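You operate a simulated robot arm through the tools that you are given. There is no shell and no other tool. Be economical: measure what you need, move in short steps, check, and stop when the job is done.

The job below is to be done with a simulated two-armed robot. You get a single attempt, and the scene is never put back.

## Task
Turn the range knob to 1. Stack the rubber pad marked "26" from the top of the long steel bench on top of the rubber pad marked "92". Put one of the folded wipes from the top of the long steel bench on top of the stack of papers on the top of the long steel bench. Put two of the filters from the top of the long steel bench on the open shelf under the counter. Push the middle drawer of the long steel bench shut. Put the bag of bolts on the top of the steel table away on the near corner of the top of the blue frame. The order is free. Set down upright: filter.
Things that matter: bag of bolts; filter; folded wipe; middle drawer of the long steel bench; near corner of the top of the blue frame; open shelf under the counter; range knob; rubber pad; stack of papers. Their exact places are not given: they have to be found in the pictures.

Only the result counts: the job must be done as asked and must still hold three seconds after the hand-in. Knocking over, shifting, dropping, spilling or breaking anything else fails it.

## Robot
Two 6-joint arms with two-finger grippers on one trunk, on a base that drives. Base frame: it is fixed to the floor where the robot stands at the start and does not move with it; the origin is under the middle of the robot, x ahead of it, y to its left, z up. Units: cm, rad, N and s.
The left shoulder is at the start at [7, 14.8, 113.6], the right one opposite. With the tool pointing down near the work surface each hand reaches from about 70 to 72 cm from the robot's upright axis, wherever it stands, measured 20 degrees to its own side. Places, roughly: bag of bolts (7x9x2 cm) [610, 260, 90]; filter [675, 125, 100]; folded wipe (5x5x3 cm) [710, 170, 90]; middle drawer of the long steel bench [630, 140, 70]; near corner of the top of the blue frame (21x21 cm [388, 74, 78]; open shelf under the counter [650, 550, 50]; range knob [200, 0, 60]; rubber pad [700, 150, 75]; stack of papers (30x22x7 cm) [590, 70, 90]. Payload 2.45 kg a hand.
The TCP of each hand is the grasp point between the finger pads, 3 cm short of the fingertips. In the tool frame z runs along the fingers and y along their closing line. Largest opening 10.6 cm; the body of the gripper starts 7.9 cm behind the TCP.
Orientation is that of the tool frame in the base frame, as [roll, pitch, yaw] about the fixed x, y, z axes, in that order (R = Rz(yaw) Ry(pitch) Rx(roll)). With the fingers straight down and closing along the base's y, the tool's x points along the base's -x, its y along +y and its z along -z.

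## Interface
- The arms move only by the tool play_rows. It takes "left_moves", "right_moves" or both (then of equal length, played together; a hand with none holds still); each is a list of rows, each an object (a shift or turn left out is 0, a gripper value left out holds the last) with "rotation": the turn, a rotation vector about the base's x, y, z in rad, a list of three; "xyz": the shift along the base's x, y, z in cm, a list of three; "claw": the opening in per cent of the stroke, from 0 (shut) to 100 (fully open). In form: [{"rotation": [ax, ay, az], "xyz": [tx, ty, tz], "claw": claw}, ...]. A call has 1 to 10 rows; each row shifts and turns the commanded pose from where the row before left it. A row lasts 0.2 s, in which the tool goes at most 5 cm and 0.15 rad; a call with a longer step from one row to the next is refused whole, and so is a gripper value outside its range. A pose out of reach is approached as far as the arm can. The call stops where the force on the tool passes 40 N (or 10 N more than at its start, if that is more) or the arm is blocked; 0.2 s more then pass. The fingers move at their own pace (about 7.2 cm/s each) and stop on an object; they squeeze with about 28 N. The grip force told is the motor's: it shows also when the fingers shut on nothing. Time passes only in rows, and 0.2 s behind the last, so rows that do not move let the fingers close. It gives the time, the measured TCP pose, the force on the tool (base axes), the opening and the grip force at its end, in the units of the frame above (readings bear some noise), with the torque about the TCP (base axes, N m) and any sound that the robot's microphone picked up.
- Cameras (640 x 400 px; columns grow to the right, rows downward): "scene" is now at [12.84, 0.97, 134.8]; the picture's right is [0.12, -0.99, 0.00], its down [-0.73, -0.09, -0.67] and it looks along [0.67, 0.08, -0.74] (base axes); focal length 266 px, centre (320, 200). "left" rides on the left gripper at [7.6, 0.2, -10.6] in its tool frame; the picture's right is [-0.02, 1.00, 0.00], its down [-0.78, -0.02, -0.62] and it looks along [-0.62, -0.01, 0.78] (tool axes); focal length 247 px, centre (320, 200). "right" rides on the right gripper at [7.6, -0.2, -10.6] in its tool frame; the picture's right is [0.02, 1.00, 0.00], its down [-0.78, 0.02, -0.62] and it looks along [-0.62, 0.01, 0.78] (tool axes); focal length 247 px, centre (320, 200).
- camera(camera): a new picture of that camera. The clock stands still meanwhile.
- slide_trunk(by): slides the trunk up (or, below 0, down) by that many cm; the arms and the scene camera ride with it, the base frame stays. It gives what a move gives, with no picture.
- base_move(legs): drives the robot by 1 to 6 legs, each [ahead, left, turn to the left] in cm, cm and rad, along the robot's own axes; the way and the turn of a leg run together, so that a leg with both is an arc; at most 150 cm and 3.142 rad a leg. The arms and the cameras ride along, it lands a little off, and it stops where it bumps. It gives what a move gives.
- head_to(pan, tilt): turns the head with the scene camera to pan (to the left, within 1.501 rad either way) and tilt (down, from -0.506 to 1.204), counted from straight ahead of the robot. It gives what a move gives.
- measure_at(camera, pixels): for up to 12 pixels [column, row] of the newest picture of that camera ("zoom" is the newest enlarged one), the place [x, y, z] in the base frame of the surface seen there, good to about 0.2 cm. The clock stands still meanwhile.
- zoom(camera, box): a new picture of the part [left, top, right, bottom] of that camera's present view, enlarged. The clock stands still meanwhile.
- close_job(): hands the job in; it is judged then, once.

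Go step by step. Measure first, check grasps and placings, and put right what went wrong. The budget is 124 turns and 124 pictures, counting those below and the enlarged ones. Unless the task says otherwise, let go and move clear before handing in.

The tools are called after ">>>" by a JSON object that holds its "name" and its "arguments". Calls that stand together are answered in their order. play_rows: Moves the arms, as the interface text tells. Its arguments: {"type":"object","properties":{"left_moves":{"type":"array","items":{"type":"object","properties":{"rotation":{"type":"array","items":{"type":"number"}},"xyz":{"type":"array","items":{"type":"number"}},"claw":{"type":"number"}}}},"right_moves":{"type":"array","items":{"type":"object","properties":{"rotation":{"type":"array","items":{"type":"number"}},"xyz":{"type":"array","items":{"type":"number"}},"claw":{"type":"number"}}}}},"required":[]} The other tools are called the same way: slide_trunk (by) slides the trunk up or down; base_move (legs) drives the base; head_to (pan, tilt) turns the head that bears the scene camera; camera (camera) takes a picture; measure_at (camera, pixels) gives the place of the surface under pixels of a picture; zoom (camera, box) takes an enlarged picture of a part of a camera's view; close_job () hands the job in.

At the start:

```text
time_s: 0.0
left_eef_pos: [39.25, 18.92, 73.54]
left_ee_rot: [-3.141, 0.0, -3.141]
left_wrist_force: [0.3, 0.0, -0.2]
left_moment: [0.0, -0.02, -0.01]
left_opening: 10.61
left_finger_force: 0.1
right_eef_pos: [40.28, -18.48, 70.6]
right_ee_rot: [-3.093, -0.002, -3.14]
right_wrist_force: [-0.3, 0.4, 0.2]
right_moment: [0.02, 0.01, 0.01]
right_opening: 10.62
right_finger_force: 0.1
trunk travel left (down, up): [-60.9, 33.1]
robot x, y, heading: [-0.12, -0.16, -0.003]
head pan, tilt: [0.124, 0.831]
```

scene: 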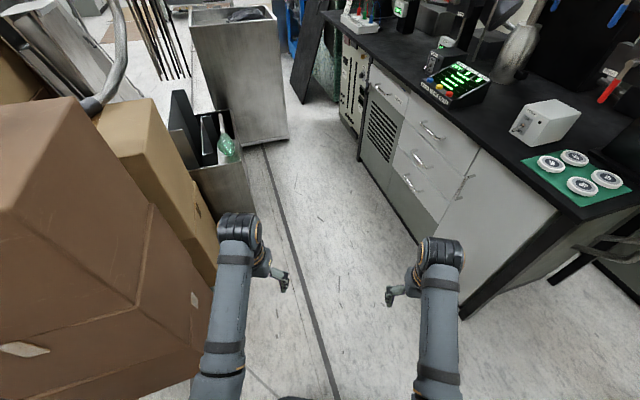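
right: 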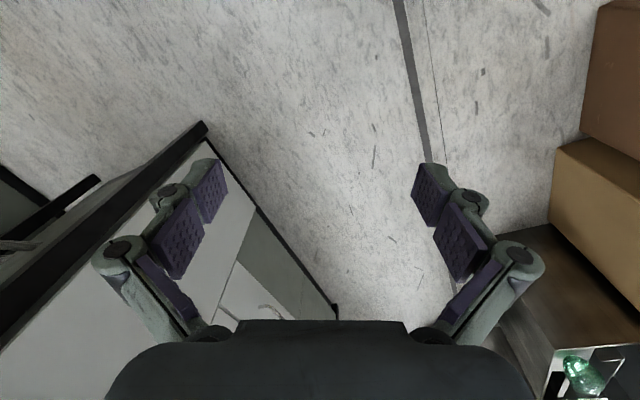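
left: 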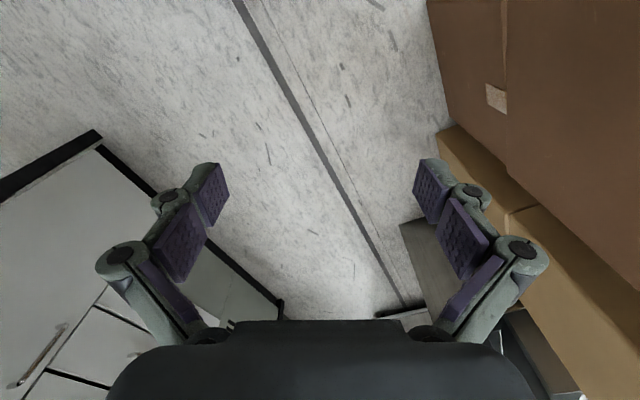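

The pictures show a lab aisle with a bench to the right and boxes to the left. I'll raise the head and look ahead and to the sides.

>>> {"name": "head_to", "arguments": {"pan": 0, "tilt": 0.3}}

>>> {"name": "camera", "arguments": {"camera": "scene"}}

```text
time_s: 0.9
left_eef_pos: [39.23, 18.82, 73.48]
left_ee_rot: [-3.14, 0.002, 3.14]
left_wrist_force: [-0.1, 0.7, -0.2]
left_moment: [0.02, 0.02, -0.03]
left_opening: 10.6
left_finger_force: 0.0
right_eef_pos: [40.38, -18.58, 70.65]
right_ee_rot: [-3.091, -0.002, -3.141]
right_wrist_force: [-0.6, 0.2, 0.6]
right_moment: [-0.01, 0.01, 0.02]
right_opening: 10.6
right_finger_force: 0.2
trunk travel left (down, up): [-60.9, 33.1]
robot x, y, heading: [0.16, -0.03, -0.001]
head pan, tilt: [0.0, 0.3]
```

```text
120 pictures are left
```

scene: 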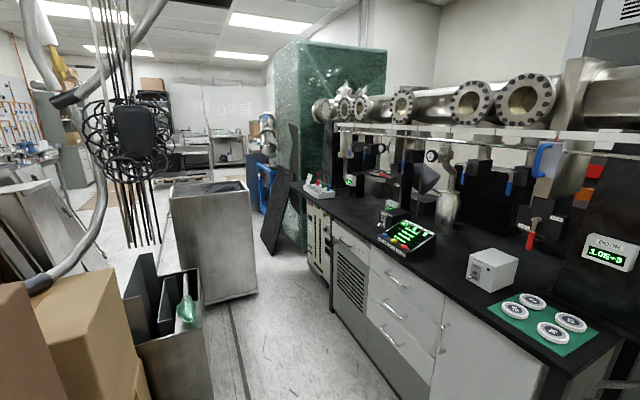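

The bench on the right carries instruments; the range knob may be on the box at (490,268). I'll zoom and measure several points.

>>> {"name": "zoom", "arguments": {"camera": "scene", "box": [280, 160, 440, 260]}}

>>> {"name": "measure_at", "arguments": {"camera": "scene", "pixels": [[490, 268], [400, 240], [318, 190], [320, 230], [210, 185], [160, 150], [220, 160], [270, 180], [200, 240], [560, 340], [215, 295], [110, 210]]}}

>>> {"name": "zoom", "arguments": {"camera": "scene", "box": [0, 60, 280, 235]}}

```text
4.00 times, centred on (360, 210) of scene
```

zoom: 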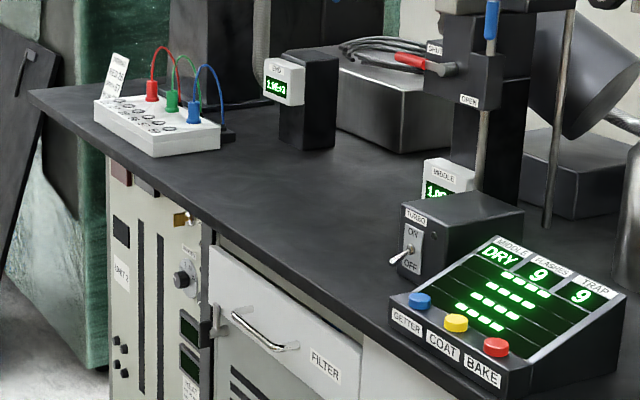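

```text
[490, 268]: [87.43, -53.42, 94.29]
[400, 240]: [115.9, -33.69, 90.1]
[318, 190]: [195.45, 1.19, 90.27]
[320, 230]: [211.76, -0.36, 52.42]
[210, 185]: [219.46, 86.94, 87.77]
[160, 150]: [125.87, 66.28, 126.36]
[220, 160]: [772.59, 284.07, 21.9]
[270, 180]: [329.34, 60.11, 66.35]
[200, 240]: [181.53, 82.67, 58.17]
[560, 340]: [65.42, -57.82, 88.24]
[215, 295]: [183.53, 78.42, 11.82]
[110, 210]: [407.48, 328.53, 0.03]
```

```text
2.29 times, centred on (140, 148) of scene
```

zoom: 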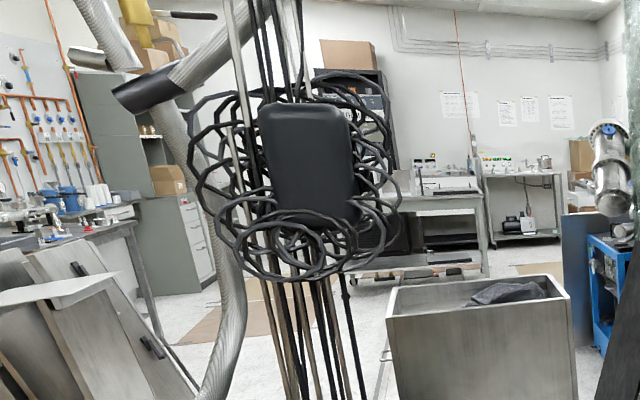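

The cream panel at (320,230) holds a knob near [211,0,52]. I'll zoom in on it.

>>> {"name": "zoom", "arguments": {"camera": "scene", "box": [300, 200, 348, 290]}}

>>> {"name": "measure_at", "arguments": {"camera": "scene", "pixels": [[325, 229], [312, 210], [330, 300], [435, 390], [258, 300], [240, 190], [170, 195], [205, 300], [312, 270], [250, 240], [360, 360], [285, 260]]}}

```text
4.44 times, centred on (324, 245) of scene
```

zoom: 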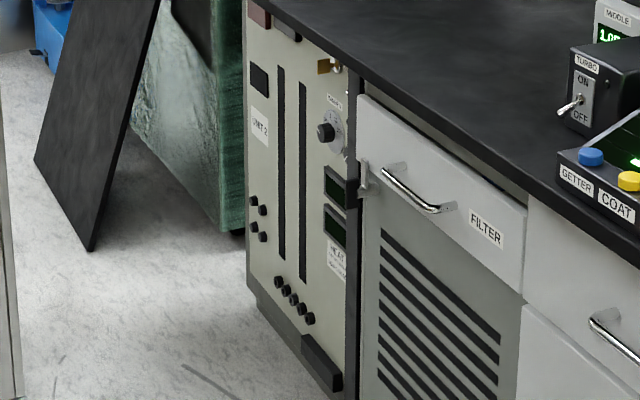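

```text
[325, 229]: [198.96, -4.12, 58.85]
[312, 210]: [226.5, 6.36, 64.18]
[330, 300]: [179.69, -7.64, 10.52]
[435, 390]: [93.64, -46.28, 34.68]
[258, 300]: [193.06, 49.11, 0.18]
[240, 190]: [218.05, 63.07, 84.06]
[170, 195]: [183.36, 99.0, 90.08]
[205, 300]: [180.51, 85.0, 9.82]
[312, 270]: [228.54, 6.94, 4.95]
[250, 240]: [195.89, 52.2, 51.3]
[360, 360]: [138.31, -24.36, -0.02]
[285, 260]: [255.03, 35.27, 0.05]
```

The knob is at about [199,-4,59] on a panel facing roughly (-0.33,0.95). I'll check the left-side obstacles before driving.

>>> {"name": "measure_at", "arguments": {"camera": "scene", "pixels": [[208, 380], [200, 300], [130, 300], [150, 395], [120, 280], [232, 390], [150, 350], [60, 300], [30, 380], [275, 395]]}}

>>> {"name": "head_to", "arguments": {"pan": 0.7, "tilt": 0.5}}

>>> {"name": "camera", "arguments": {"camera": "scene"}}

```text
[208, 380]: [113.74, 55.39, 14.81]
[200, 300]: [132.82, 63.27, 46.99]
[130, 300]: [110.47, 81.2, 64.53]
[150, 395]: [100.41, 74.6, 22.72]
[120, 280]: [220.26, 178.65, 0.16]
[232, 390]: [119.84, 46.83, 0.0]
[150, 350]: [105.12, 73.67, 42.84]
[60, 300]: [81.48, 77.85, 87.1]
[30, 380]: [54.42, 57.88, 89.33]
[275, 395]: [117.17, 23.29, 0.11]
```

```text
time_s: 2.0
left_eef_pos: [39.22, 18.93, 73.6]
left_ee_rot: [-3.141, 0.004, -3.141]
left_wrist_force: [-0.4, -0.1, -0.5]
left_moment: [0.05, -0.04, 0.0]
left_opening: 10.6
left_finger_force: 0.1
right_eef_pos: [40.25, -18.67, 70.65]
right_ee_rot: [-3.091, -0.002, -3.139]
right_wrist_force: [0.3, -0.5, 0.2]
right_moment: [0.0, 0.02, -0.02]
right_opening: 10.58
right_finger_force: 0.1
trunk travel left (down, up): [-60.9, 33.1]
robot x, y, heading: [0.12, -0.15, -0.003]
head pan, tilt: [0.7, 0.499]
```

```text
116 pictures are left
```

scene: 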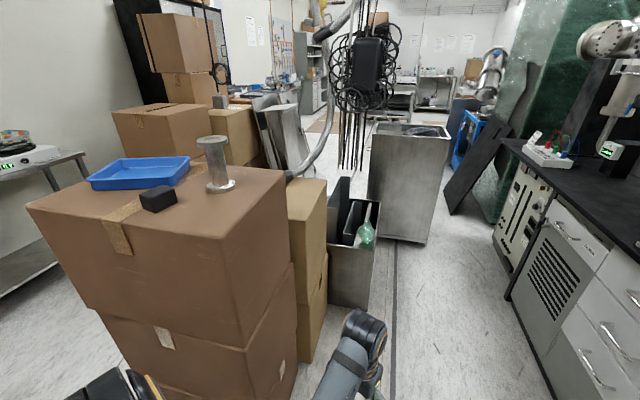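

Boxes line the left, leaving an aisle to drive through. I'll measure their edges.

>>> {"name": "measure_at", "arguments": {"camera": "scene", "pixels": [[285, 180], [215, 240], [290, 300], [296, 350], [325, 240], [375, 250], [380, 290], [425, 240], [372, 230], [447, 205], [490, 195], [370, 150]]}}

>>> {"name": "zoom", "arguments": {"camera": "scene", "box": [360, 60, 560, 260]}}

```text
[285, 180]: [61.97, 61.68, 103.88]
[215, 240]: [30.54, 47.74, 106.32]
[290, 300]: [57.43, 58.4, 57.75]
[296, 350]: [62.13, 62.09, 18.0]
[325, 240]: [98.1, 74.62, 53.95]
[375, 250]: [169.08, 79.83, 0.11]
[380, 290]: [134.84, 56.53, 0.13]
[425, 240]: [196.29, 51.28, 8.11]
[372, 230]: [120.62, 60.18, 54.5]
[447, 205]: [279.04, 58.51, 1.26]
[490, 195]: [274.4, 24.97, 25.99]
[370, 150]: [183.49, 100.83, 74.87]
```

```text
2.00 times, centred on (460, 160) of scene
```

zoom: 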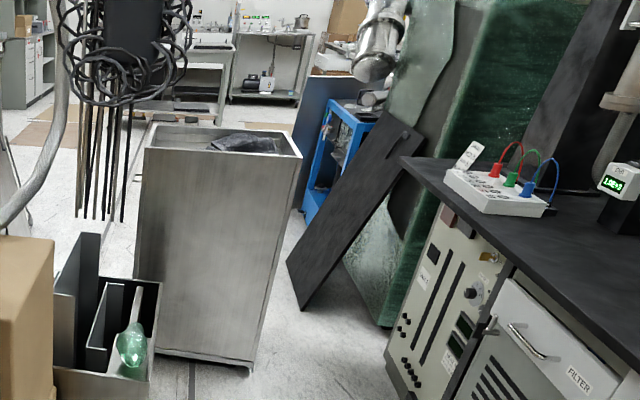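

The way along the aisle to x≈145 is clear. I'll drive there in two legs, turning to face the panel.

>>> {"name": "base_move", "arguments": {"legs": [[100, 10, 0], [42, 20, 0], [0, 0, -0.75]]}}

>>> {"name": "head_to", "arguments": {"pan": 0.15, "tilt": 0.7}}

>>> {"name": "camera", "arguments": {"camera": "scene"}}

```text
time_s: 10.3
left_eef_pos: [181.66, 42.38, 73.54]
left_ee_rot: [-3.14, 0.003, 2.986]
left_wrist_force: [0.0, -0.6, 0.4]
left_moment: [-0.04, -0.03, 0.01]
left_opening: 10.63
left_finger_force: 0.1
right_eef_pos: [176.8, 5.43, 70.66]
right_ee_rot: [-3.105, -0.005, 3.002]
right_wrist_force: [-3.6, 9.9, 1.7]
right_moment: [-1.37, -0.5, 0.07]
right_opening: 10.6
right_finger_force: 0.0
trunk travel left (down, up): [-60.9, 33.1]
robot x, y, heading: [140.23, 30.19, -0.158]
head pan, tilt: [0.7, 0.499]
stopped in leg 3: the force on the tool passed its limit at 163 N (the readings are from after the stop); the commanded pose is now the measured one
```

```text
time_s: 11.3
left_eef_pos: [181.87, 42.3, 73.59]
left_ee_rot: [-3.139, 0.002, 2.985]
left_wrist_force: [0.4, -0.4, -1.1]
left_moment: [-0.03, 0.0, 0.01]
left_opening: 10.61
left_finger_force: 0.1
right_eef_pos: [176.91, 5.54, 70.51]
right_ee_rot: [-3.103, -0.006, 3.002]
right_wrist_force: [-2.7, 11.5, 0.3]
right_moment: [-1.61, -0.45, 0.13]
right_opening: 10.6
right_finger_force: 0.0
trunk travel left (down, up): [-60.9, 33.1]
robot x, y, heading: [139.93, 29.63, -0.157]
head pan, tilt: [0.15, 0.7]
```

```text
114 pictures are left
```

scene: 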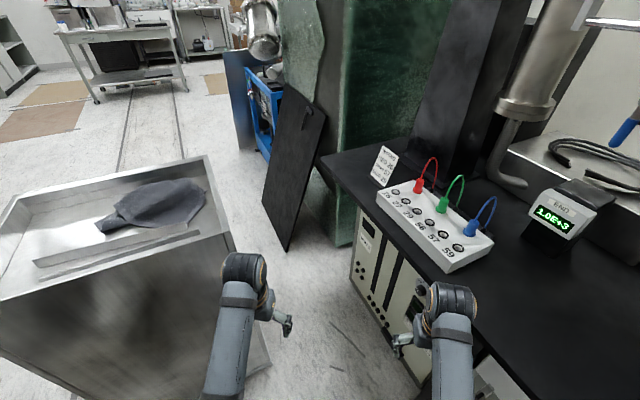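

The right hand brushed the bench front and the turn stopped early. I'll turn back a little, lower the trunk and start tilting the right hand to horizontal, with the left hand going up out of the way.

>>> {"name": "base_move", "arguments": {"legs": [[0, 0, 0.15]]}}

>>> {"name": "slide_trunk", "arguments": {"by": -18}}

>>> {"name": "play_rows", "arguments": {"right_moves": [{"rotation": [0, 0, 0.13], "xyz": [0, 0.5, 0]}, {"rotation": [0, 0, 0.13], "xyz": [0, 0.5, 0]}, {"rotation": [0, 0, 0.13]}, {"rotation": [-0.142, -0.049, 0], "xyz": [0, 0, 0]}, {"rotation": [-0.142, -0.049, 0]}, {"rotation": [-0.142, -0.049, 0]}, {"rotation": [-0.142, -0.049, 0]}, {"rotation": [-0.142, -0.049, 0]}, {"rotation": [-0.142, -0.049, 0]}, {"rotation": [-0.142, -0.049, 0]}], "left_moves": [{"xyz": [0, 0, 4]}, {"xyz": [0, 0, 4]}, {"xyz": [0, 0, 4]}, {"xyz": [0, 0, 4]}, {"xyz": [0, 0, 4]}, {"xyz": [0, 0, 4]}, {"xyz": [0, 0, 4]}, {"xyz": [0, 0, 0]}, {}, {}]}}

```text
time_s: 12.3
left_eef_pos: [179.46, 48.48, 73.5]
left_ee_rot: [-3.141, 0.002, 3.137]
left_wrist_force: [-0.1, 0.7, -0.5]
left_moment: [0.0, 0.04, -0.01]
left_opening: 10.6
left_finger_force: 0.0
right_eef_pos: [180.17, 11.26, 70.5]
right_ee_rot: [-3.106, -0.007, -3.133]
right_wrist_force: [-0.1, 0.3, -0.3]
right_moment: [-0.01, 0.01, 0.01]
right_opening: 10.62
right_finger_force: 0.1
trunk travel left (down, up): [-60.9, 33.1]
robot x, y, heading: [140.19, 29.77, -0.007]
head pan, tilt: [0.15, 0.7]
```

```text
time_s: 14.3
left_eef_pos: [179.56, 48.37, 55.5]
left_ee_rot: [-3.14, 0.002, 3.136]
left_wrist_force: [0.5, 0.2, 0.7]
left_moment: [-0.01, -0.02, 0.01]
left_opening: 10.61
left_finger_force: 0.0
right_eef_pos: [180.16, 11.29, 52.58]
right_ee_rot: [-3.106, -0.005, -3.131]
right_wrist_force: [-0.7, 0.1, 0.8]
right_moment: [0.0, 0.01, 0.01]
right_opening: 10.59
right_finger_force: 0.1
trunk travel left (down, up): [-42.9, 51.1]
robot x, y, heading: [140.11, 29.85, -0.005]
head pan, tilt: [0.15, 0.7]
```

```text
time_s: 15.0
left_eef_pos: [179.06, 52.21, 57.64]
left_ee_rot: [2.946, 0.014, 3.127]
left_wrist_force: [0.5, -0.2, 0.1]
left_moment: [-0.01, -0.01, 0.02]
left_opening: 10.62
left_finger_force: 0.0
left hand out of reach, approached as far as the arm can: row 1, 2, 3
right_eef_pos: [180.52, 10.13, 52.71]
right_ee_rot: [-3.058, -0.011, -2.849]
right_wrist_force: [-0.4, -0.6, 0.5]
right_moment: [0.01, 0.02, -0.01]
right_opening: 10.6
right_finger_force: 0.0
trunk travel left (down, up): [-42.9, 51.1]
robot x, y, heading: [140.27, 29.24, -0.005]
head pan, tilt: [0.15, 0.7]
stopped in row 3 (left hand): the arm was blocked; the commanded pose is now the measured one
```

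The left arm can't rise from that folded pose, so I leave it. I'll go on turning the right hand alone.

>>> {"name": "play_rows", "arguments": {"right_moves": [{"rotation": [0, 0, 0.13]}, {"rotation": [-0.142, -0.049, 0], "xyz": [1, 0, 0]}, {"rotation": [-0.142, -0.049, 0], "xyz": [1, 0, 0]}, {"rotation": [-0.142, -0.049, 0], "xyz": [1, 0, 0]}, {"rotation": [-0.142, -0.049, 0], "xyz": [1, 0, 0]}, {"rotation": [-0.142, -0.049, 0], "xyz": [1, 0, 0]}, {"rotation": [-0.142, -0.049, 0], "xyz": [1, 0, 0]}, {"rotation": [-0.142, -0.049, 0], "xyz": [1, 0, 0]}, {"rotation": [-0.142, -0.049, 0], "xyz": [1, 0, 0]}]}}

>>> {"name": "camera", "arguments": {"camera": "right"}}

>>> {"name": "camera", "arguments": {"camera": "scene"}}

```text
time_s: 15.8
left_eef_pos: [179.04, 52.26, 57.6]
left_ee_rot: [2.944, 0.012, 3.125]
left_wrist_force: [-0.3, -0.3, -0.4]
left_moment: [0.02, 0.02, -0.02]
left_opening: 10.6
left_finger_force: 0.1
right_eef_pos: [182.81, 1.82, 53.43]
right_ee_rot: [-2.634, -0.102, -2.723]
right_wrist_force: [-0.2, -0.4, -0.4]
right_moment: [0.04, 0.01, 0.0]
right_opening: 10.61
right_finger_force: 0.1
right hand out of reach, approached as far as the arm can: row 3
trunk travel left (down, up): [-42.9, 51.1]
robot x, y, heading: [140.08, 29.64, -0.005]
head pan, tilt: [0.15, 0.7]
stopped in row 3 (right hand): the arm was blocked; the commanded pose is now the measured one
```

```text
113 pictures are left
```

right: 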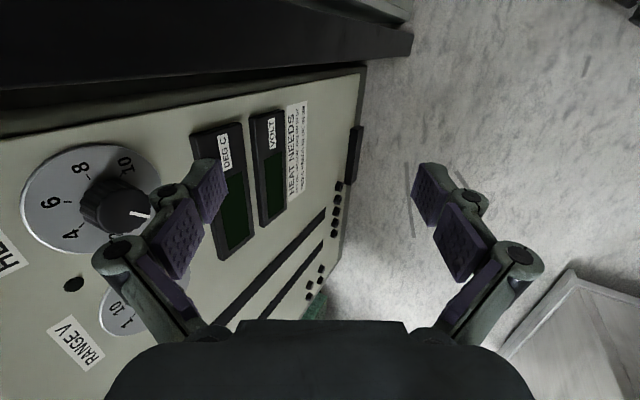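

```text
112 pictures are left
```

scene: 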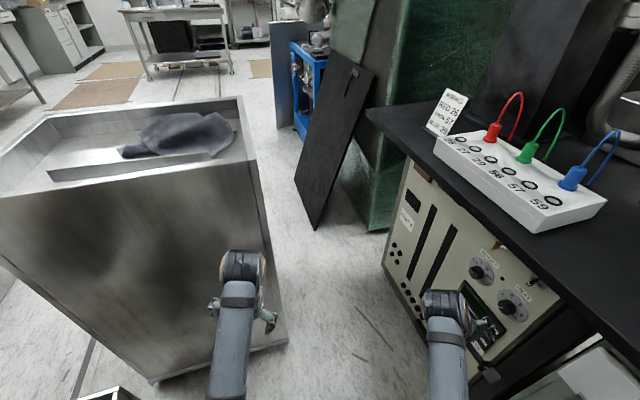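

Two knobs exist: "RANGE V" at scene (480,270) and a heat knob at (514,305). I'll zoom and measure.

>>> {"name": "zoom", "arguments": {"camera": "scene", "box": [440, 230, 560, 350]}}

>>> {"name": "measure_at", "arguments": {"camera": "zoom", "pixels": [[200, 235], [150, 330], [420, 300], [100, 150], [250, 150], [60, 300]]}}

>>> {"name": "measure_at", "arguments": {"camera": "scene", "pixels": [[478, 270], [514, 305], [410, 200], [455, 360], [270, 345], [155, 380], [315, 225], [372, 75], [240, 100], [510, 235], [295, 175]]}}

```text
3.33 times, centred on (500, 290) of scene
```

zoom: 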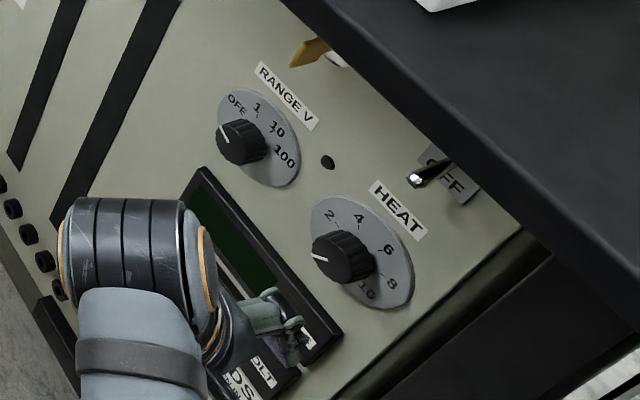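

```text
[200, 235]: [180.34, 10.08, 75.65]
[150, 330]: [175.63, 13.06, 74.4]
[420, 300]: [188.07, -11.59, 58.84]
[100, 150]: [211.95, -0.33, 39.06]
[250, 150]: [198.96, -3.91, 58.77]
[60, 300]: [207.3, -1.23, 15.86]
```

```text
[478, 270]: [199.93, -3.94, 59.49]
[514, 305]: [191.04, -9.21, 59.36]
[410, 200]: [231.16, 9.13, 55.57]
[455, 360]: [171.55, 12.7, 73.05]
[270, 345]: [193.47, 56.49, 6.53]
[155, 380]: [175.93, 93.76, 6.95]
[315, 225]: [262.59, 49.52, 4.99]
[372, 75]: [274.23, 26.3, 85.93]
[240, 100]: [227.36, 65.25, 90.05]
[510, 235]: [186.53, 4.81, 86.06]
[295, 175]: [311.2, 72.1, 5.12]
```

RANGE V's knob sits at about [200,-4,59.5] and points to OFF, so "1" is clockwise from there. The arm is too folded, so I'll back the base up 15 cm and continue orienting the hand.

>>> {"name": "base_move", "arguments": {"legs": [[-15, 0, 0]]}}

>>> {"name": "play_rows", "arguments": {"right_moves": [{"xyz": [4, 2, 1]}, {"xyz": [4, 2, 1]}, {"xyz": [4, 2, 1]}, {"xyz": [4, 2, 1]}, {"xyz": [2, 2, 1]}, {"rotation": [0, 0, 0.05], "xyz": [0, 0, 0]}]}}

```text
time_s: 17.2
left_eef_pos: [164.03, 52.3, 57.65]
left_ee_rot: [2.945, 0.017, 3.124]
left_wrist_force: [1.0, -0.5, 0.2]
left_moment: [-0.02, -0.01, 0.03]
left_opening: 10.61
left_finger_force: 0.0
right_eef_pos: [167.56, 1.99, 53.29]
right_ee_rot: [-2.634, -0.099, -2.726]
right_wrist_force: [0.0, 0.4, -0.1]
right_moment: [0.01, -0.07, 0.01]
right_opening: 10.61
right_finger_force: 0.1
trunk travel left (down, up): [-42.9, 51.1]
robot x, y, heading: [124.87, 29.84, -0.008]
head pan, tilt: [0.15, 0.7]
```

```text
time_s: 18.6
left_eef_pos: [164.0, 52.23, 57.66]
left_ee_rot: [2.947, 0.015, 3.124]
left_wrist_force: [-0.3, 0.0, 0.0]
left_moment: [-0.01, 0.02, -0.01]
left_opening: 10.6
left_finger_force: 0.1
right_eef_pos: [185.96, 11.6, 58.67]
right_ee_rot: [-2.626, -0.098, -2.681]
right_wrist_force: [-0.8, -0.6, 0.8]
right_moment: [0.01, -0.02, 0.01]
right_opening: 10.62
right_finger_force: 0.0
trunk travel left (down, up): [-42.9, 51.1]
robot x, y, heading: [124.85, 29.68, -0.006]
head pan, tilt: [0.15, 0.7]
```

The hand now tilts 30° from vertical; I'll finish the turn to horizontal in seven more steps.

>>> {"name": "play_rows", "arguments": {"right_moves": [{"rotation": [-0.141, -0.049, 0]}, {"rotation": [-0.141, -0.049, 0]}, {"rotation": [-0.141, -0.049, 0]}, {"rotation": [-0.141, -0.049, 0]}, {"rotation": [-0.141, -0.049, 0]}, {"rotation": [-0.141, -0.049, 0]}, {"rotation": [-0.141, -0.049, 0]}]}}

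>>> {"name": "camera", "arguments": {"camera": "right"}}

```text
time_s: 20.4
left_eef_pos: [163.99, 52.42, 57.64]
left_ee_rot: [2.944, 0.014, 3.125]
left_wrist_force: [-0.2, -0.7, 0.3]
left_moment: [0.02, -0.01, -0.02]
left_opening: 10.62
left_finger_force: 0.1
right_eef_pos: [184.83, 6.94, 60.08]
right_ee_rot: [-1.586, -0.161, -2.862]
right_wrist_force: [-0.2, -0.4, 0.1]
right_moment: [0.03, 0.03, -0.01]
right_opening: 10.6
right_finger_force: 0.1
right hand out of reach, approached as far as the arm can: row 3, 6, 7
trunk travel left (down, up): [-42.9, 51.1]
robot x, y, heading: [125.11, 30.05, -0.008]
head pan, tilt: [0.15, 0.7]
stopped in row 7 (right hand): the arm was blocked; the commanded pose is now the measured one
```

```text
110 pictures are left
```

right: 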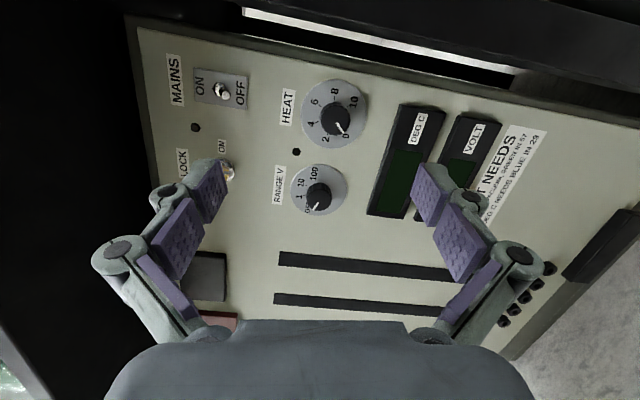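

The right hand is nearly normal to the panel and sees the knobs clearly: RANGE V at (318,192). I'll zoom and measure.

>>> {"name": "zoom", "arguments": {"camera": "right", "box": [260, 60, 420, 220]}}

>>> {"name": "zoom", "arguments": {"camera": "right", "box": [460, 110, 560, 240]}}

>>> {"name": "measure_at", "arguments": {"camera": "right", "pixels": [[318, 192], [318, 205], [300, 212], [299, 197], [301, 182], [314, 171], [330, 225], [305, 170], [345, 200], [307, 207], [360, 260], [230, 250]]}}

```text
2.50 times, centred on (340, 140) of right
```

zoom: 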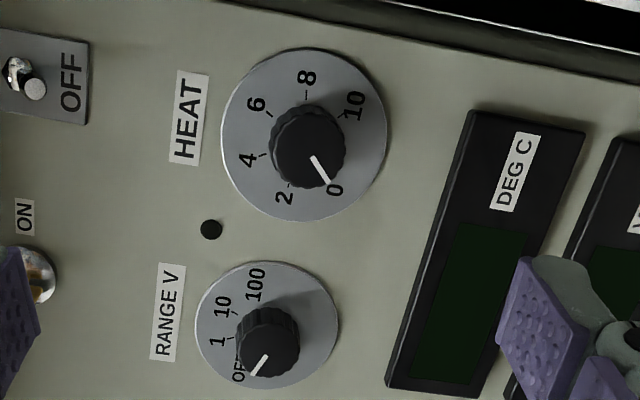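

```text
3.08 times, centred on (510, 175) of right
```

zoom: 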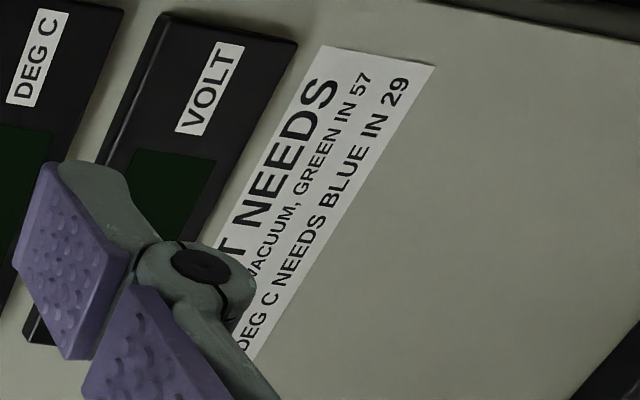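

```text
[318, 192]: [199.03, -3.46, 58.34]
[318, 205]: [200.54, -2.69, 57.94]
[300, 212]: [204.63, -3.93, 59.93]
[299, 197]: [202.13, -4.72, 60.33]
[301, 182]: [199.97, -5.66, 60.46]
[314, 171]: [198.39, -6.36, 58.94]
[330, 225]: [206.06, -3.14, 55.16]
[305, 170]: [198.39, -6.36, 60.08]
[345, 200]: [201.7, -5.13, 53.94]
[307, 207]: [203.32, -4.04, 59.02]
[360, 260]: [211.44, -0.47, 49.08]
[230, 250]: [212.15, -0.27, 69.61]
```

The panel's angle is about 0.42 rad. I'll measure the tick marks and knob edges on an enlarged picture.

>>> {"name": "zoom", "arguments": {"camera": "right", "box": [270, 150, 366, 230]}}

>>> {"name": "measure_at", "arguments": {"camera": "zoom", "pixels": [[320, 200], [320, 240], [350, 200], [270, 200], [240, 210], [250, 140], [170, 200], [480, 200], [320, 340], [320, 80], [300, 220], [360, 260]]}}

```text
5.00 times, centred on (318, 190) of right
```

zoom: 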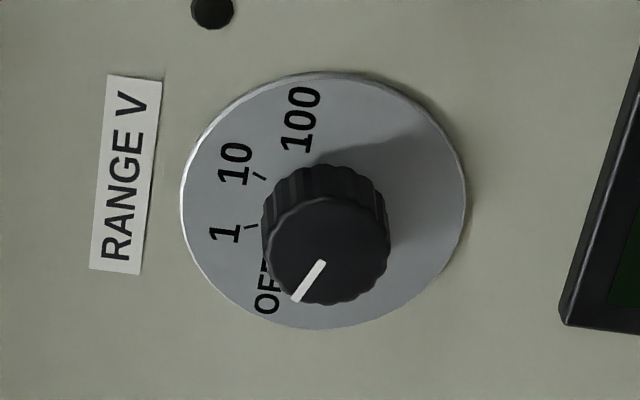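

```text
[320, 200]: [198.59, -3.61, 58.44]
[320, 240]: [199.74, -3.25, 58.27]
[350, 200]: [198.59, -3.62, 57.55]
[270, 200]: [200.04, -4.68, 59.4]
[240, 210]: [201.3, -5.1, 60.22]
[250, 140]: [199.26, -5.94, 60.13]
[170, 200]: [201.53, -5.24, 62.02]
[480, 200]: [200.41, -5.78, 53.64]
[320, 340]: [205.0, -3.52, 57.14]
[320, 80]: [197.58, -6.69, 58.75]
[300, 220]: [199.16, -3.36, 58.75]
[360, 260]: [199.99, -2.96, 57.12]
```

The dial centre is about [201.1,-5.1,57.9], radius 3.8, knob sticking out 2.3 cm; "1" is one 45° step clockwise. I'll align the hand and move to a standoff in front with the fingers partly closed.

>>> {"name": "play_rows", "arguments": {"right_moves": [{"xyz": [3, 0, -0.4], "rotation": [0, 0, 0.035], "claw": 60}, {"xyz": [3, 0, -0.4], "rotation": [0, 0, 0.035]}, {"xyz": [3, -1, -0.4], "rotation": [0, 0, 0.035]}, {"xyz": [2, -1.4, -0.5], "rotation": [0, 0, 0.035]}, {"xyz": [1.6, -1.4, -0.5], "rotation": [0, 0, 0]}, {}]}}

>>> {"name": "camera", "arguments": {"camera": "right"}}

```text
time_s: 21.8
left_eef_pos: [164.08, 52.33, 57.65]
left_ee_rot: [2.947, 0.013, 3.124]
left_wrist_force: [0.1, 0.0, 0.3]
left_moment: [-0.02, 0.01, 0.02]
left_opening: 10.6
left_finger_force: 0.1
right_eef_pos: [191.67, 0.12, 61.87]
right_ee_rot: [-1.592, -0.161, -2.716]
right_wrist_force: [-0.5, -0.1, 0.3]
right_moment: [0.02, -0.01, 0.01]
right_opening: 6.35
right_finger_force: 0.1
right hand out of reach, approached as far as the arm can: row 1, 2, 3, 4, 5
trunk travel left (down, up): [-42.9, 51.1]
robot x, y, heading: [124.9, 29.96, -0.008]
head pan, tilt: [0.15, 0.7]
```

```text
106 pictures are left
```

right: 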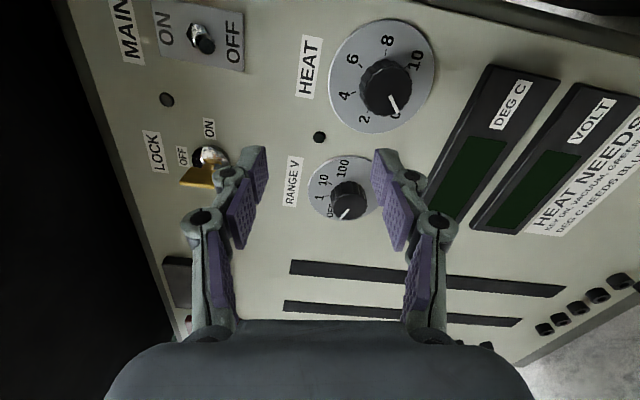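

The arm stops short by about 7 cm along x. I'll shift the base ahead a bit and left.

>>> {"name": "base_move", "arguments": {"legs": [[7, 3, 0]]}}

>>> {"name": "play_rows", "arguments": {"right_moves": [{"xyz": [0, 0, -1]}, {"xyz": [0, 0, -1]}, {"xyz": [0, 0, -1]}, {"xyz": [0, 0, -1]}]}}

```text
time_s: 22.8
left_eef_pos: [170.94, 54.88, 57.61]
left_ee_rot: [2.946, 0.014, -3.141]
left_wrist_force: [0.1, 0.4, -0.7]
left_moment: [-0.04, -0.08, -0.02]
left_opening: 10.59
left_finger_force: 0.0
right_eef_pos: [199.55, 3.29, 61.72]
right_ee_rot: [-1.591, -0.165, -2.701]
right_wrist_force: [1.3, -0.5, -0.3]
right_moment: [-0.05, -0.01, -0.1]
right_opening: 6.37
right_finger_force: 0.0
trunk travel left (down, up): [-42.9, 51.1]
robot x, y, heading: [132.08, 31.51, 0.011]
head pan, tilt: [0.15, 0.7]
```

```text
time_s: 23.8
left_eef_pos: [170.81, 54.98, 57.58]
left_ee_rot: [2.946, 0.015, -3.141]
left_wrist_force: [-0.7, -0.6, -0.4]
left_moment: [-0.02, -0.05, -0.01]
left_opening: 10.61
left_finger_force: 0.0
right_eef_pos: [197.85, 2.4, 59.21]
right_ee_rot: [-1.593, -0.162, -2.701]
right_wrist_force: [0.0, -0.4, 1.1]
right_moment: [0.03, 0.03, -0.01]
right_opening: 6.35
right_finger_force: 0.0
right hand out of reach, approached as far as the arm can: row 1, 2, 3, 4
trunk travel left (down, up): [-42.9, 51.1]
robot x, y, heading: [132.29, 31.5, 0.009]
head pan, tilt: [0.15, 0.7]
```

Still at the reach limit; lowering the trunk while raising the hand will shorten the arm's stretch.

>>> {"name": "slide_trunk", "arguments": {"by": -10}}

>>> {"name": "play_rows", "arguments": {"right_moves": [{"xyz": [0, 0.5, 3]}, {"xyz": [0, 0, 3]}, {"xyz": [0, 0, 3]}, {}]}}

>>> {"name": "camera", "arguments": {"camera": "right"}}

```text
time_s: 25.1
left_eef_pos: [170.87, 54.83, 47.6]
left_ee_rot: [2.946, 0.015, -3.141]
left_wrist_force: [-0.1, -0.3, -0.3]
left_moment: [0.01, -0.04, 0.02]
left_opening: 10.58
left_finger_force: 0.0
right_eef_pos: [197.88, 2.45, 49.12]
right_ee_rot: [-1.592, -0.161, -2.698]
right_wrist_force: [0.1, -0.2, 0.5]
right_moment: [0.06, 0.01, -0.05]
right_opening: 6.35
right_finger_force: 0.1
trunk travel left (down, up): [-32.9, 61.1]
robot x, y, heading: [132.5, 31.65, 0.011]
head pan, tilt: [0.15, 0.7]
```

```text
time_s: 26.1
left_eef_pos: [170.98, 54.95, 47.69]
left_ee_rot: [2.946, 0.014, -3.141]
left_wrist_force: [0.3, 0.9, -0.8]
left_moment: [-0.03, -0.01, -0.05]
left_opening: 10.59
left_finger_force: 0.0
right_eef_pos: [197.87, 3.01, 58.01]
right_ee_rot: [-1.592, -0.162, -2.699]
right_wrist_force: [0.1, 0.5, -0.2]
right_moment: [-0.01, 0.02, 0.0]
right_opening: 6.36
right_finger_force: 0.0
trunk travel left (down, up): [-32.9, 61.1]
robot x, y, heading: [132.36, 32.09, 0.013]
head pan, tilt: [0.15, 0.7]
```

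```text
105 pictures are left
```

right: 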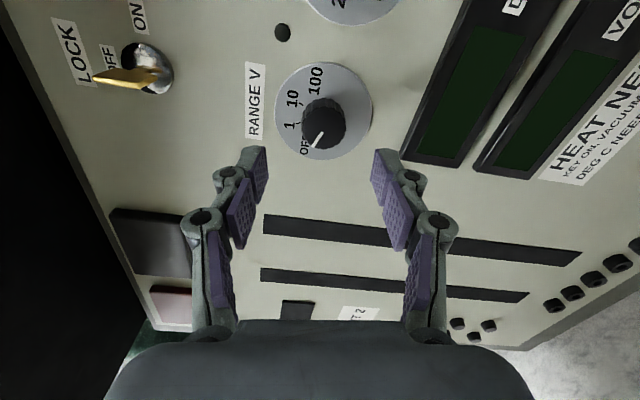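

The hand reaches now. I'll remeasure the dial from here to refine the axis.

>>> {"name": "measure_at", "arguments": {"camera": "right", "pixels": [[279, 108], [369, 112], [322, 67], [322, 156], [322, 120], [310, 107], [336, 120], [322, 135], [295, 120], [250, 140], [395, 160]]}}

>>> {"name": "zoom", "arguments": {"camera": "right", "box": [262, 60, 390, 164]}}

```text
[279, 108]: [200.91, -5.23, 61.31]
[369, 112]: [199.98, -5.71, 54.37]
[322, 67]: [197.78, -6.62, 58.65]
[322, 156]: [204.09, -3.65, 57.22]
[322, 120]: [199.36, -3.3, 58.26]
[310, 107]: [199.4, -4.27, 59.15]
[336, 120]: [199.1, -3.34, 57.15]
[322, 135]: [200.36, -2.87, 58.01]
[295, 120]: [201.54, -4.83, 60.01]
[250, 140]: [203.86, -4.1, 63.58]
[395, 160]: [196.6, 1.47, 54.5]
```

```text
3.85 times, centred on (326, 112) of right
```

zoom: 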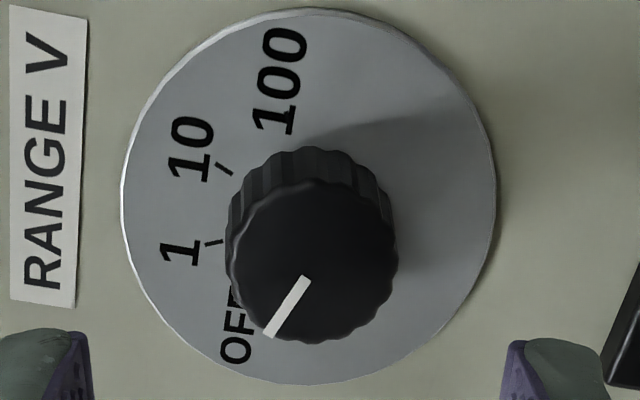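

The knob axis is confirmed. I'll advance to 3.9 cm off the plate and close on the knob.

>>> {"name": "play_rows", "arguments": {"right_moves": [{"xyz": [-0.5, -0.1, -0.1]}, {"xyz": [0.7, -1.6, 0]}, {"xyz": [0.6, -1.6, 0]}, {"xyz": [0.54, -1.3, 0]}, {}, {"claw": 0}, {}, {}, {}]}}

>>> {"name": "camera", "arguments": {"camera": "right"}}

```text
time_s: 28.1
left_eef_pos: [170.88, 54.96, 47.61]
left_ee_rot: [2.947, 0.014, -3.141]
left_wrist_force: [0.1, 0.6, 0.1]
left_moment: [-0.02, -0.01, 0.01]
left_opening: 10.6
left_finger_force: 0.0
right_eef_pos: [199.2, -1.64, 57.82]
right_ee_rot: [-1.594, -0.161, -2.699]
right_wrist_force: [-4.1, 1.7, -4.8]
right_moment: [0.04, 0.03, 0.16]
right_opening: 3.33
right_finger_force: 45.2
trunk travel left (down, up): [-32.9, 61.1]
robot x, y, heading: [132.24, 31.5, 0.009]
head pan, tilt: [0.15, 0.7]
```

```text
103 pictures are left
```

right: 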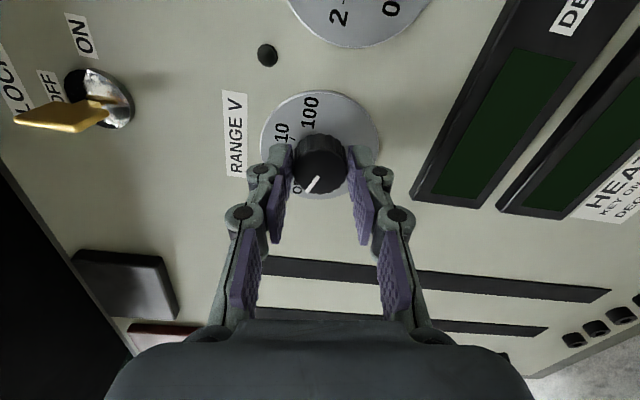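

Gripped at 3.33 cm. Now turning 45° clockwise.

>>> {"name": "play_rows", "arguments": {"right_moves": [{"rotation": [0.0535, -0.1196, 0]}, {"rotation": [0.0535, -0.1196, 0]}, {"rotation": [0.0535, -0.1196, 0]}, {"rotation": [0.0535, -0.1196, 0]}, {"rotation": [0.0535, -0.1196, 0]}, {"rotation": [0.0535, -0.1196, 0]}, {}]}}

>>> {"name": "camera", "arguments": {"camera": "right"}}

```text
time_s: 29.7
left_eef_pos: [170.88, 54.86, 47.57]
left_ee_rot: [2.944, 0.015, 3.141]
left_wrist_force: [0.7, 0.0, 0.4]
left_moment: [0.01, -0.03, -0.03]
left_opening: 10.61
left_finger_force: 0.0
right_eef_pos: [199.18, -1.61, 57.79]
right_ee_rot: [-1.578, 0.623, -2.698]
right_wrist_force: [-4.3, 0.8, -12.8]
right_moment: [0.71, 0.35, -0.6]
right_opening: 3.29
right_finger_force: 45.3
trunk travel left (down, up): [-32.9, 61.1]
robot x, y, heading: [132.42, 31.64, 0.009]
head pan, tilt: [0.15, 0.7]
```

```text
102 pictures are left
```

right: 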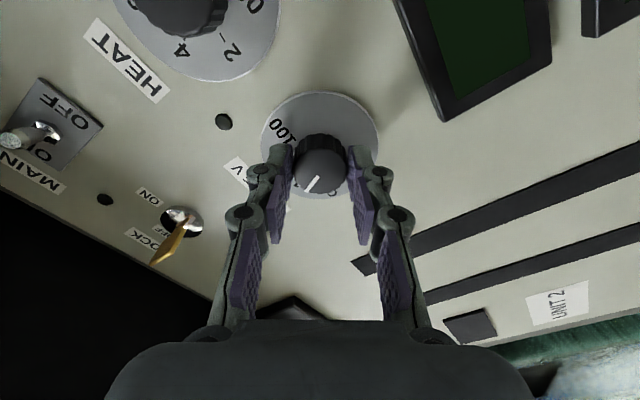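

The knob turned with the hand. I'll open, back off and look.

>>> {"name": "play_rows", "arguments": {"right_moves": [{"claw": 60}, {}, {}, {"xyz": [-0.8, 1.8, 0]}, {"xyz": [-0.8, 1.8, 0]}, {"xyz": [-0.8, 1.8, 0]}, {}]}}

>>> {"name": "zoom", "arguments": {"camera": "right", "box": [240, 40, 400, 180]}}

```text
time_s: 31.3
left_eef_pos: [170.92, 54.83, 47.69]
left_ee_rot: [2.944, 0.014, 3.141]
left_wrist_force: [0.0, -0.7, -0.5]
left_moment: [-0.02, 0.02, -0.02]
left_opening: 10.59
left_finger_force: 0.1
right_eef_pos: [196.74, 3.56, 58.23]
right_ee_rot: [-1.57, 0.626, -2.695]
right_wrist_force: [0.2, -1.2, 0.3]
right_moment: [-0.01, -0.02, -0.03]
right_opening: 6.35
right_finger_force: 0.0
trunk travel left (down, up): [-32.9, 61.1]
robot x, y, heading: [132.24, 31.71, 0.008]
head pan, tilt: [0.15, 0.7]
```

```text
2.86 times, centred on (320, 110) of right
```

zoom: 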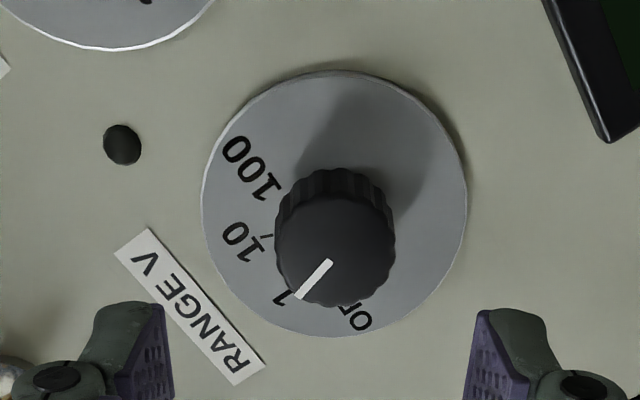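

I'll roll the hand back to the earlier view so the pointer can be compared with the ticks.

>>> {"name": "play_rows", "arguments": {"right_moves": [{"rotation": [-0.0535, 0.1196, 0], "xyz": [-0.3, 0.7, 0]}, {"rotation": [-0.0535, 0.1196, 0]}, {"rotation": [-0.0535, 0.1196, 0]}, {"rotation": [-0.0535, 0.1196, 0]}, {"rotation": [-0.0535, 0.1196, 0]}, {"rotation": [-0.0535, 0.1196, 0]}, {}]}}

>>> {"name": "zoom", "arguments": {"camera": "right", "box": [262, 60, 390, 164]}}

>>> {"name": "zoom", "arguments": {"camera": "scene", "box": [400, 220, 560, 350]}}

```text
time_s: 32.9
left_eef_pos: [170.8, 54.82, 47.68]
left_ee_rot: [2.946, 0.014, 3.141]
left_wrist_force: [0.3, -0.2, 0.0]
left_moment: [-0.02, -0.01, 0.03]
left_opening: 10.58
left_finger_force: 0.1
right_eef_pos: [196.45, 3.49, 58.08]
right_ee_rot: [-1.575, -0.173, -2.712]
right_wrist_force: [-0.9, 1.0, 0.0]
right_moment: [0.02, 0.02, 0.04]
right_opening: 6.38
right_finger_force: 0.2
trunk travel left (down, up): [-32.9, 61.1]
robot x, y, heading: [132.39, 31.87, 0.015]
head pan, tilt: [0.15, 0.7]
```

```text
3.85 times, centred on (326, 112) of right
```

zoom: 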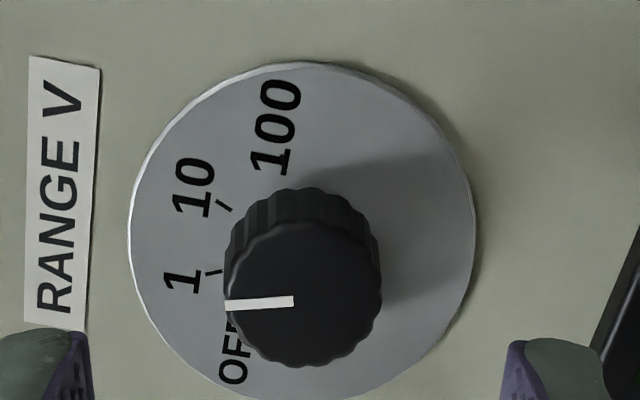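

```text
3.08 times, centred on (480, 285) of scene
```

zoom: 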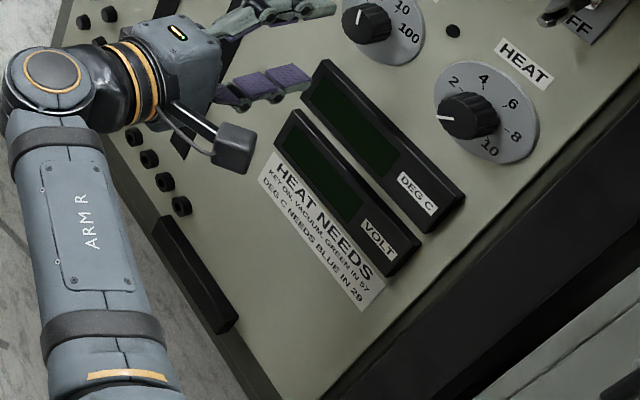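

The pointer now appears near or slightly past "1"; perspective is confusing, so I'll measure ticks and pointer ends in 3D.

>>> {"name": "zoom", "arguments": {"camera": "right", "box": [262, 60, 390, 164]}}

>>> {"name": "measure_at", "arguments": {"camera": "zoom", "pixels": [[212, 272], [224, 206], [232, 304], [290, 301], [136, 232], [470, 236], [303, 70], [200, 350], [430, 340], [303, 295], [232, 370], [285, 140]]}}

```text
3.85 times, centred on (326, 112) of right
```

zoom: 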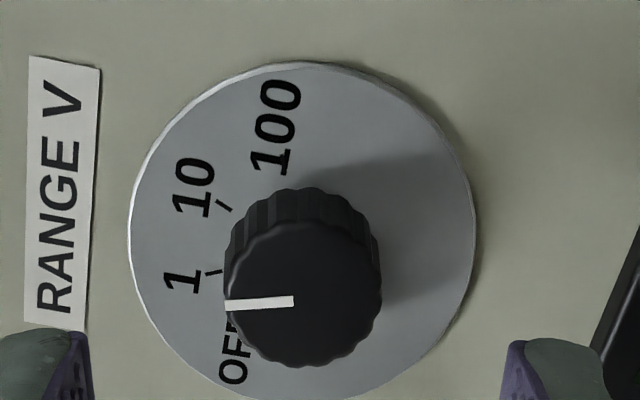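

```text
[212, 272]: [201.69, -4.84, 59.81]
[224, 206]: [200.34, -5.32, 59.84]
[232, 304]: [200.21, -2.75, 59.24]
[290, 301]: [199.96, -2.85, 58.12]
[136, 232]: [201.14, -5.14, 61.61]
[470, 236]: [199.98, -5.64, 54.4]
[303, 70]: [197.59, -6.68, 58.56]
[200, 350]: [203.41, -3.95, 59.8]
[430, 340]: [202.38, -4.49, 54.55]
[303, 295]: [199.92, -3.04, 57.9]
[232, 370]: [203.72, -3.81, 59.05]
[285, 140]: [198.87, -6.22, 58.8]
```

The pointer sits about 9° past the "1" tick (14° vs 23–25°). I'll regrip and turn back 0.16 rad.

>>> {"name": "play_rows", "arguments": {"right_moves": [{"xyz": [0.9, -1.7, -0.08]}, {"xyz": [0.9, -1.7, -0.08]}, {"xyz": [0.93, -1.7, -0.07]}, {"claw": 0}, {}, {}, {"rotation": [-0.0327, 0.073, 0]}, {"rotation": [-0.0327, 0.073, 0]}, {}]}}

>>> {"name": "play_rows", "arguments": {"right_moves": [{"claw": 60}, {}, {}, {"xyz": [-0.8, 1.8, 0]}, {"xyz": [-0.8, 1.8, 0]}, {"xyz": [-0.8, 1.8, 0]}, {}]}}

>>> {"name": "zoom", "arguments": {"camera": "right", "box": [262, 60, 390, 164]}}

>>> {"name": "measure_at", "arguments": {"camera": "zoom", "pixels": [[232, 304], [290, 301]]}}

```text
time_s: 34.9
left_eef_pos: [170.85, 54.88, 47.64]
left_ee_rot: [2.947, 0.015, -3.141]
left_wrist_force: [-0.3, -0.3, -0.8]
left_moment: [0.01, 0.03, -0.03]
left_opening: 10.6
left_finger_force: 0.1
right_eef_pos: [199.26, -0.69, 57.6]
right_ee_rot: [-1.593, -0.32, -2.701]
right_wrist_force: [3.9, -3.5, 6.4]
right_moment: [-0.25, -0.12, 0.3]
right_opening: 3.32
right_finger_force: 44.7
trunk travel left (down, up): [-32.9, 61.1]
robot x, y, heading: [132.55, 31.92, 0.012]
head pan, tilt: [0.15, 0.7]
```

```text
time_s: 36.5
left_eef_pos: [170.99, 54.91, 47.56]
left_ee_rot: [2.946, 0.013, 3.141]
left_wrist_force: [0.0, 0.7, 0.1]
left_moment: [-0.01, 0.02, -0.01]
left_opening: 10.6
left_finger_force: 0.0
right_eef_pos: [196.84, 4.22, 58.13]
right_ee_rot: [-1.583, -0.321, -2.709]
right_wrist_force: [-0.2, -0.7, 0.0]
right_moment: [0.0, -0.02, -0.02]
right_opening: 6.38
right_finger_force: 0.1
trunk travel left (down, up): [-32.9, 61.1]
robot x, y, heading: [132.24, 31.94, 0.01]
head pan, tilt: [0.15, 0.7]
```

```text
3.85 times, centred on (326, 112) of right
```

zoom: 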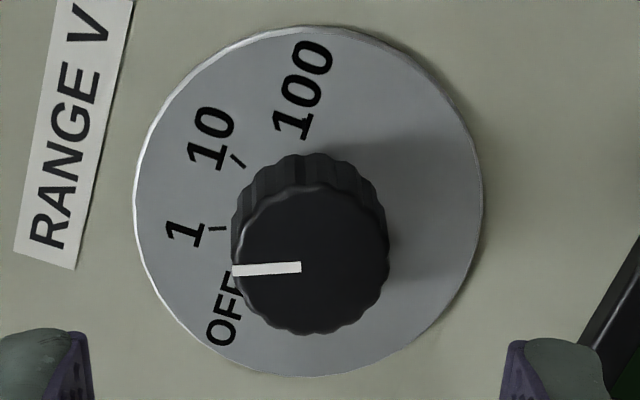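

```text
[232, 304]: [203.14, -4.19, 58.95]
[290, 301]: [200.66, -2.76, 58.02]
```

The pointer now runs parallel to the "1" tick: the knob is done. Next I'll look for the way past the bins.

>>> {"name": "head_to", "arguments": {"pan": 0.75, "tilt": 0.6}}

>>> {"name": "camera", "arguments": {"camera": "scene"}}

>>> {"name": "head_to", "arguments": {"pan": 0, "tilt": 0.4}}

>>> {"name": "camera", "arguments": {"camera": "scene"}}

```text
time_s: 37.5
left_eef_pos: [170.88, 54.94, 47.73]
left_ee_rot: [2.946, 0.015, 3.141]
left_wrist_force: [0.2, -0.1, -0.4]
left_moment: [0.01, 0.02, -0.04]
left_opening: 10.61
left_finger_force: 0.1
right_eef_pos: [196.81, 4.12, 57.94]
right_ee_rot: [-1.583, -0.322, -2.709]
right_wrist_force: [0.1, -0.3, -0.7]
right_moment: [0.0, -0.01, -0.02]
right_opening: 6.39
right_finger_force: 0.1
trunk travel left (down, up): [-32.9, 61.1]
robot x, y, heading: [132.2, 31.76, 0.013]
head pan, tilt: [0.75, 0.6]
```

```text
96 pictures are left
```

scene: 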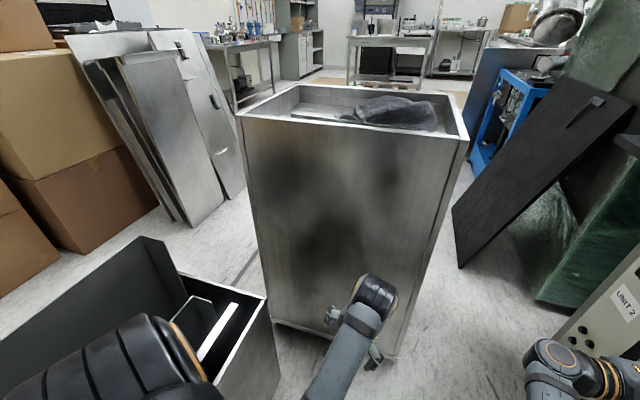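

```text
time_s: 38.6
left_eef_pos: [170.83, 54.92, 47.76]
left_ee_rot: [2.945, 0.014, -3.141]
left_wrist_force: [0.5, -0.5, 0.1]
left_moment: [-0.03, 0.03, -0.01]
left_opening: 10.59
left_finger_force: 0.0
right_eef_pos: [196.76, 4.06, 57.94]
right_ee_rot: [-1.585, -0.324, -2.708]
right_wrist_force: [-0.5, -0.2, -0.2]
right_moment: [0.01, -0.01, -0.03]
right_opening: 6.37
right_finger_force: 0.0
trunk travel left (down, up): [-32.9, 61.1]
robot x, y, heading: [131.95, 31.97, 0.008]
head pan, tilt: [0.0, 0.4]
```

```text
95 pictures are left
```

scene: 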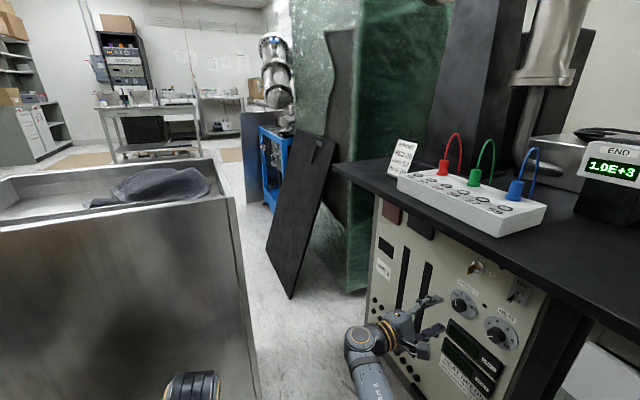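

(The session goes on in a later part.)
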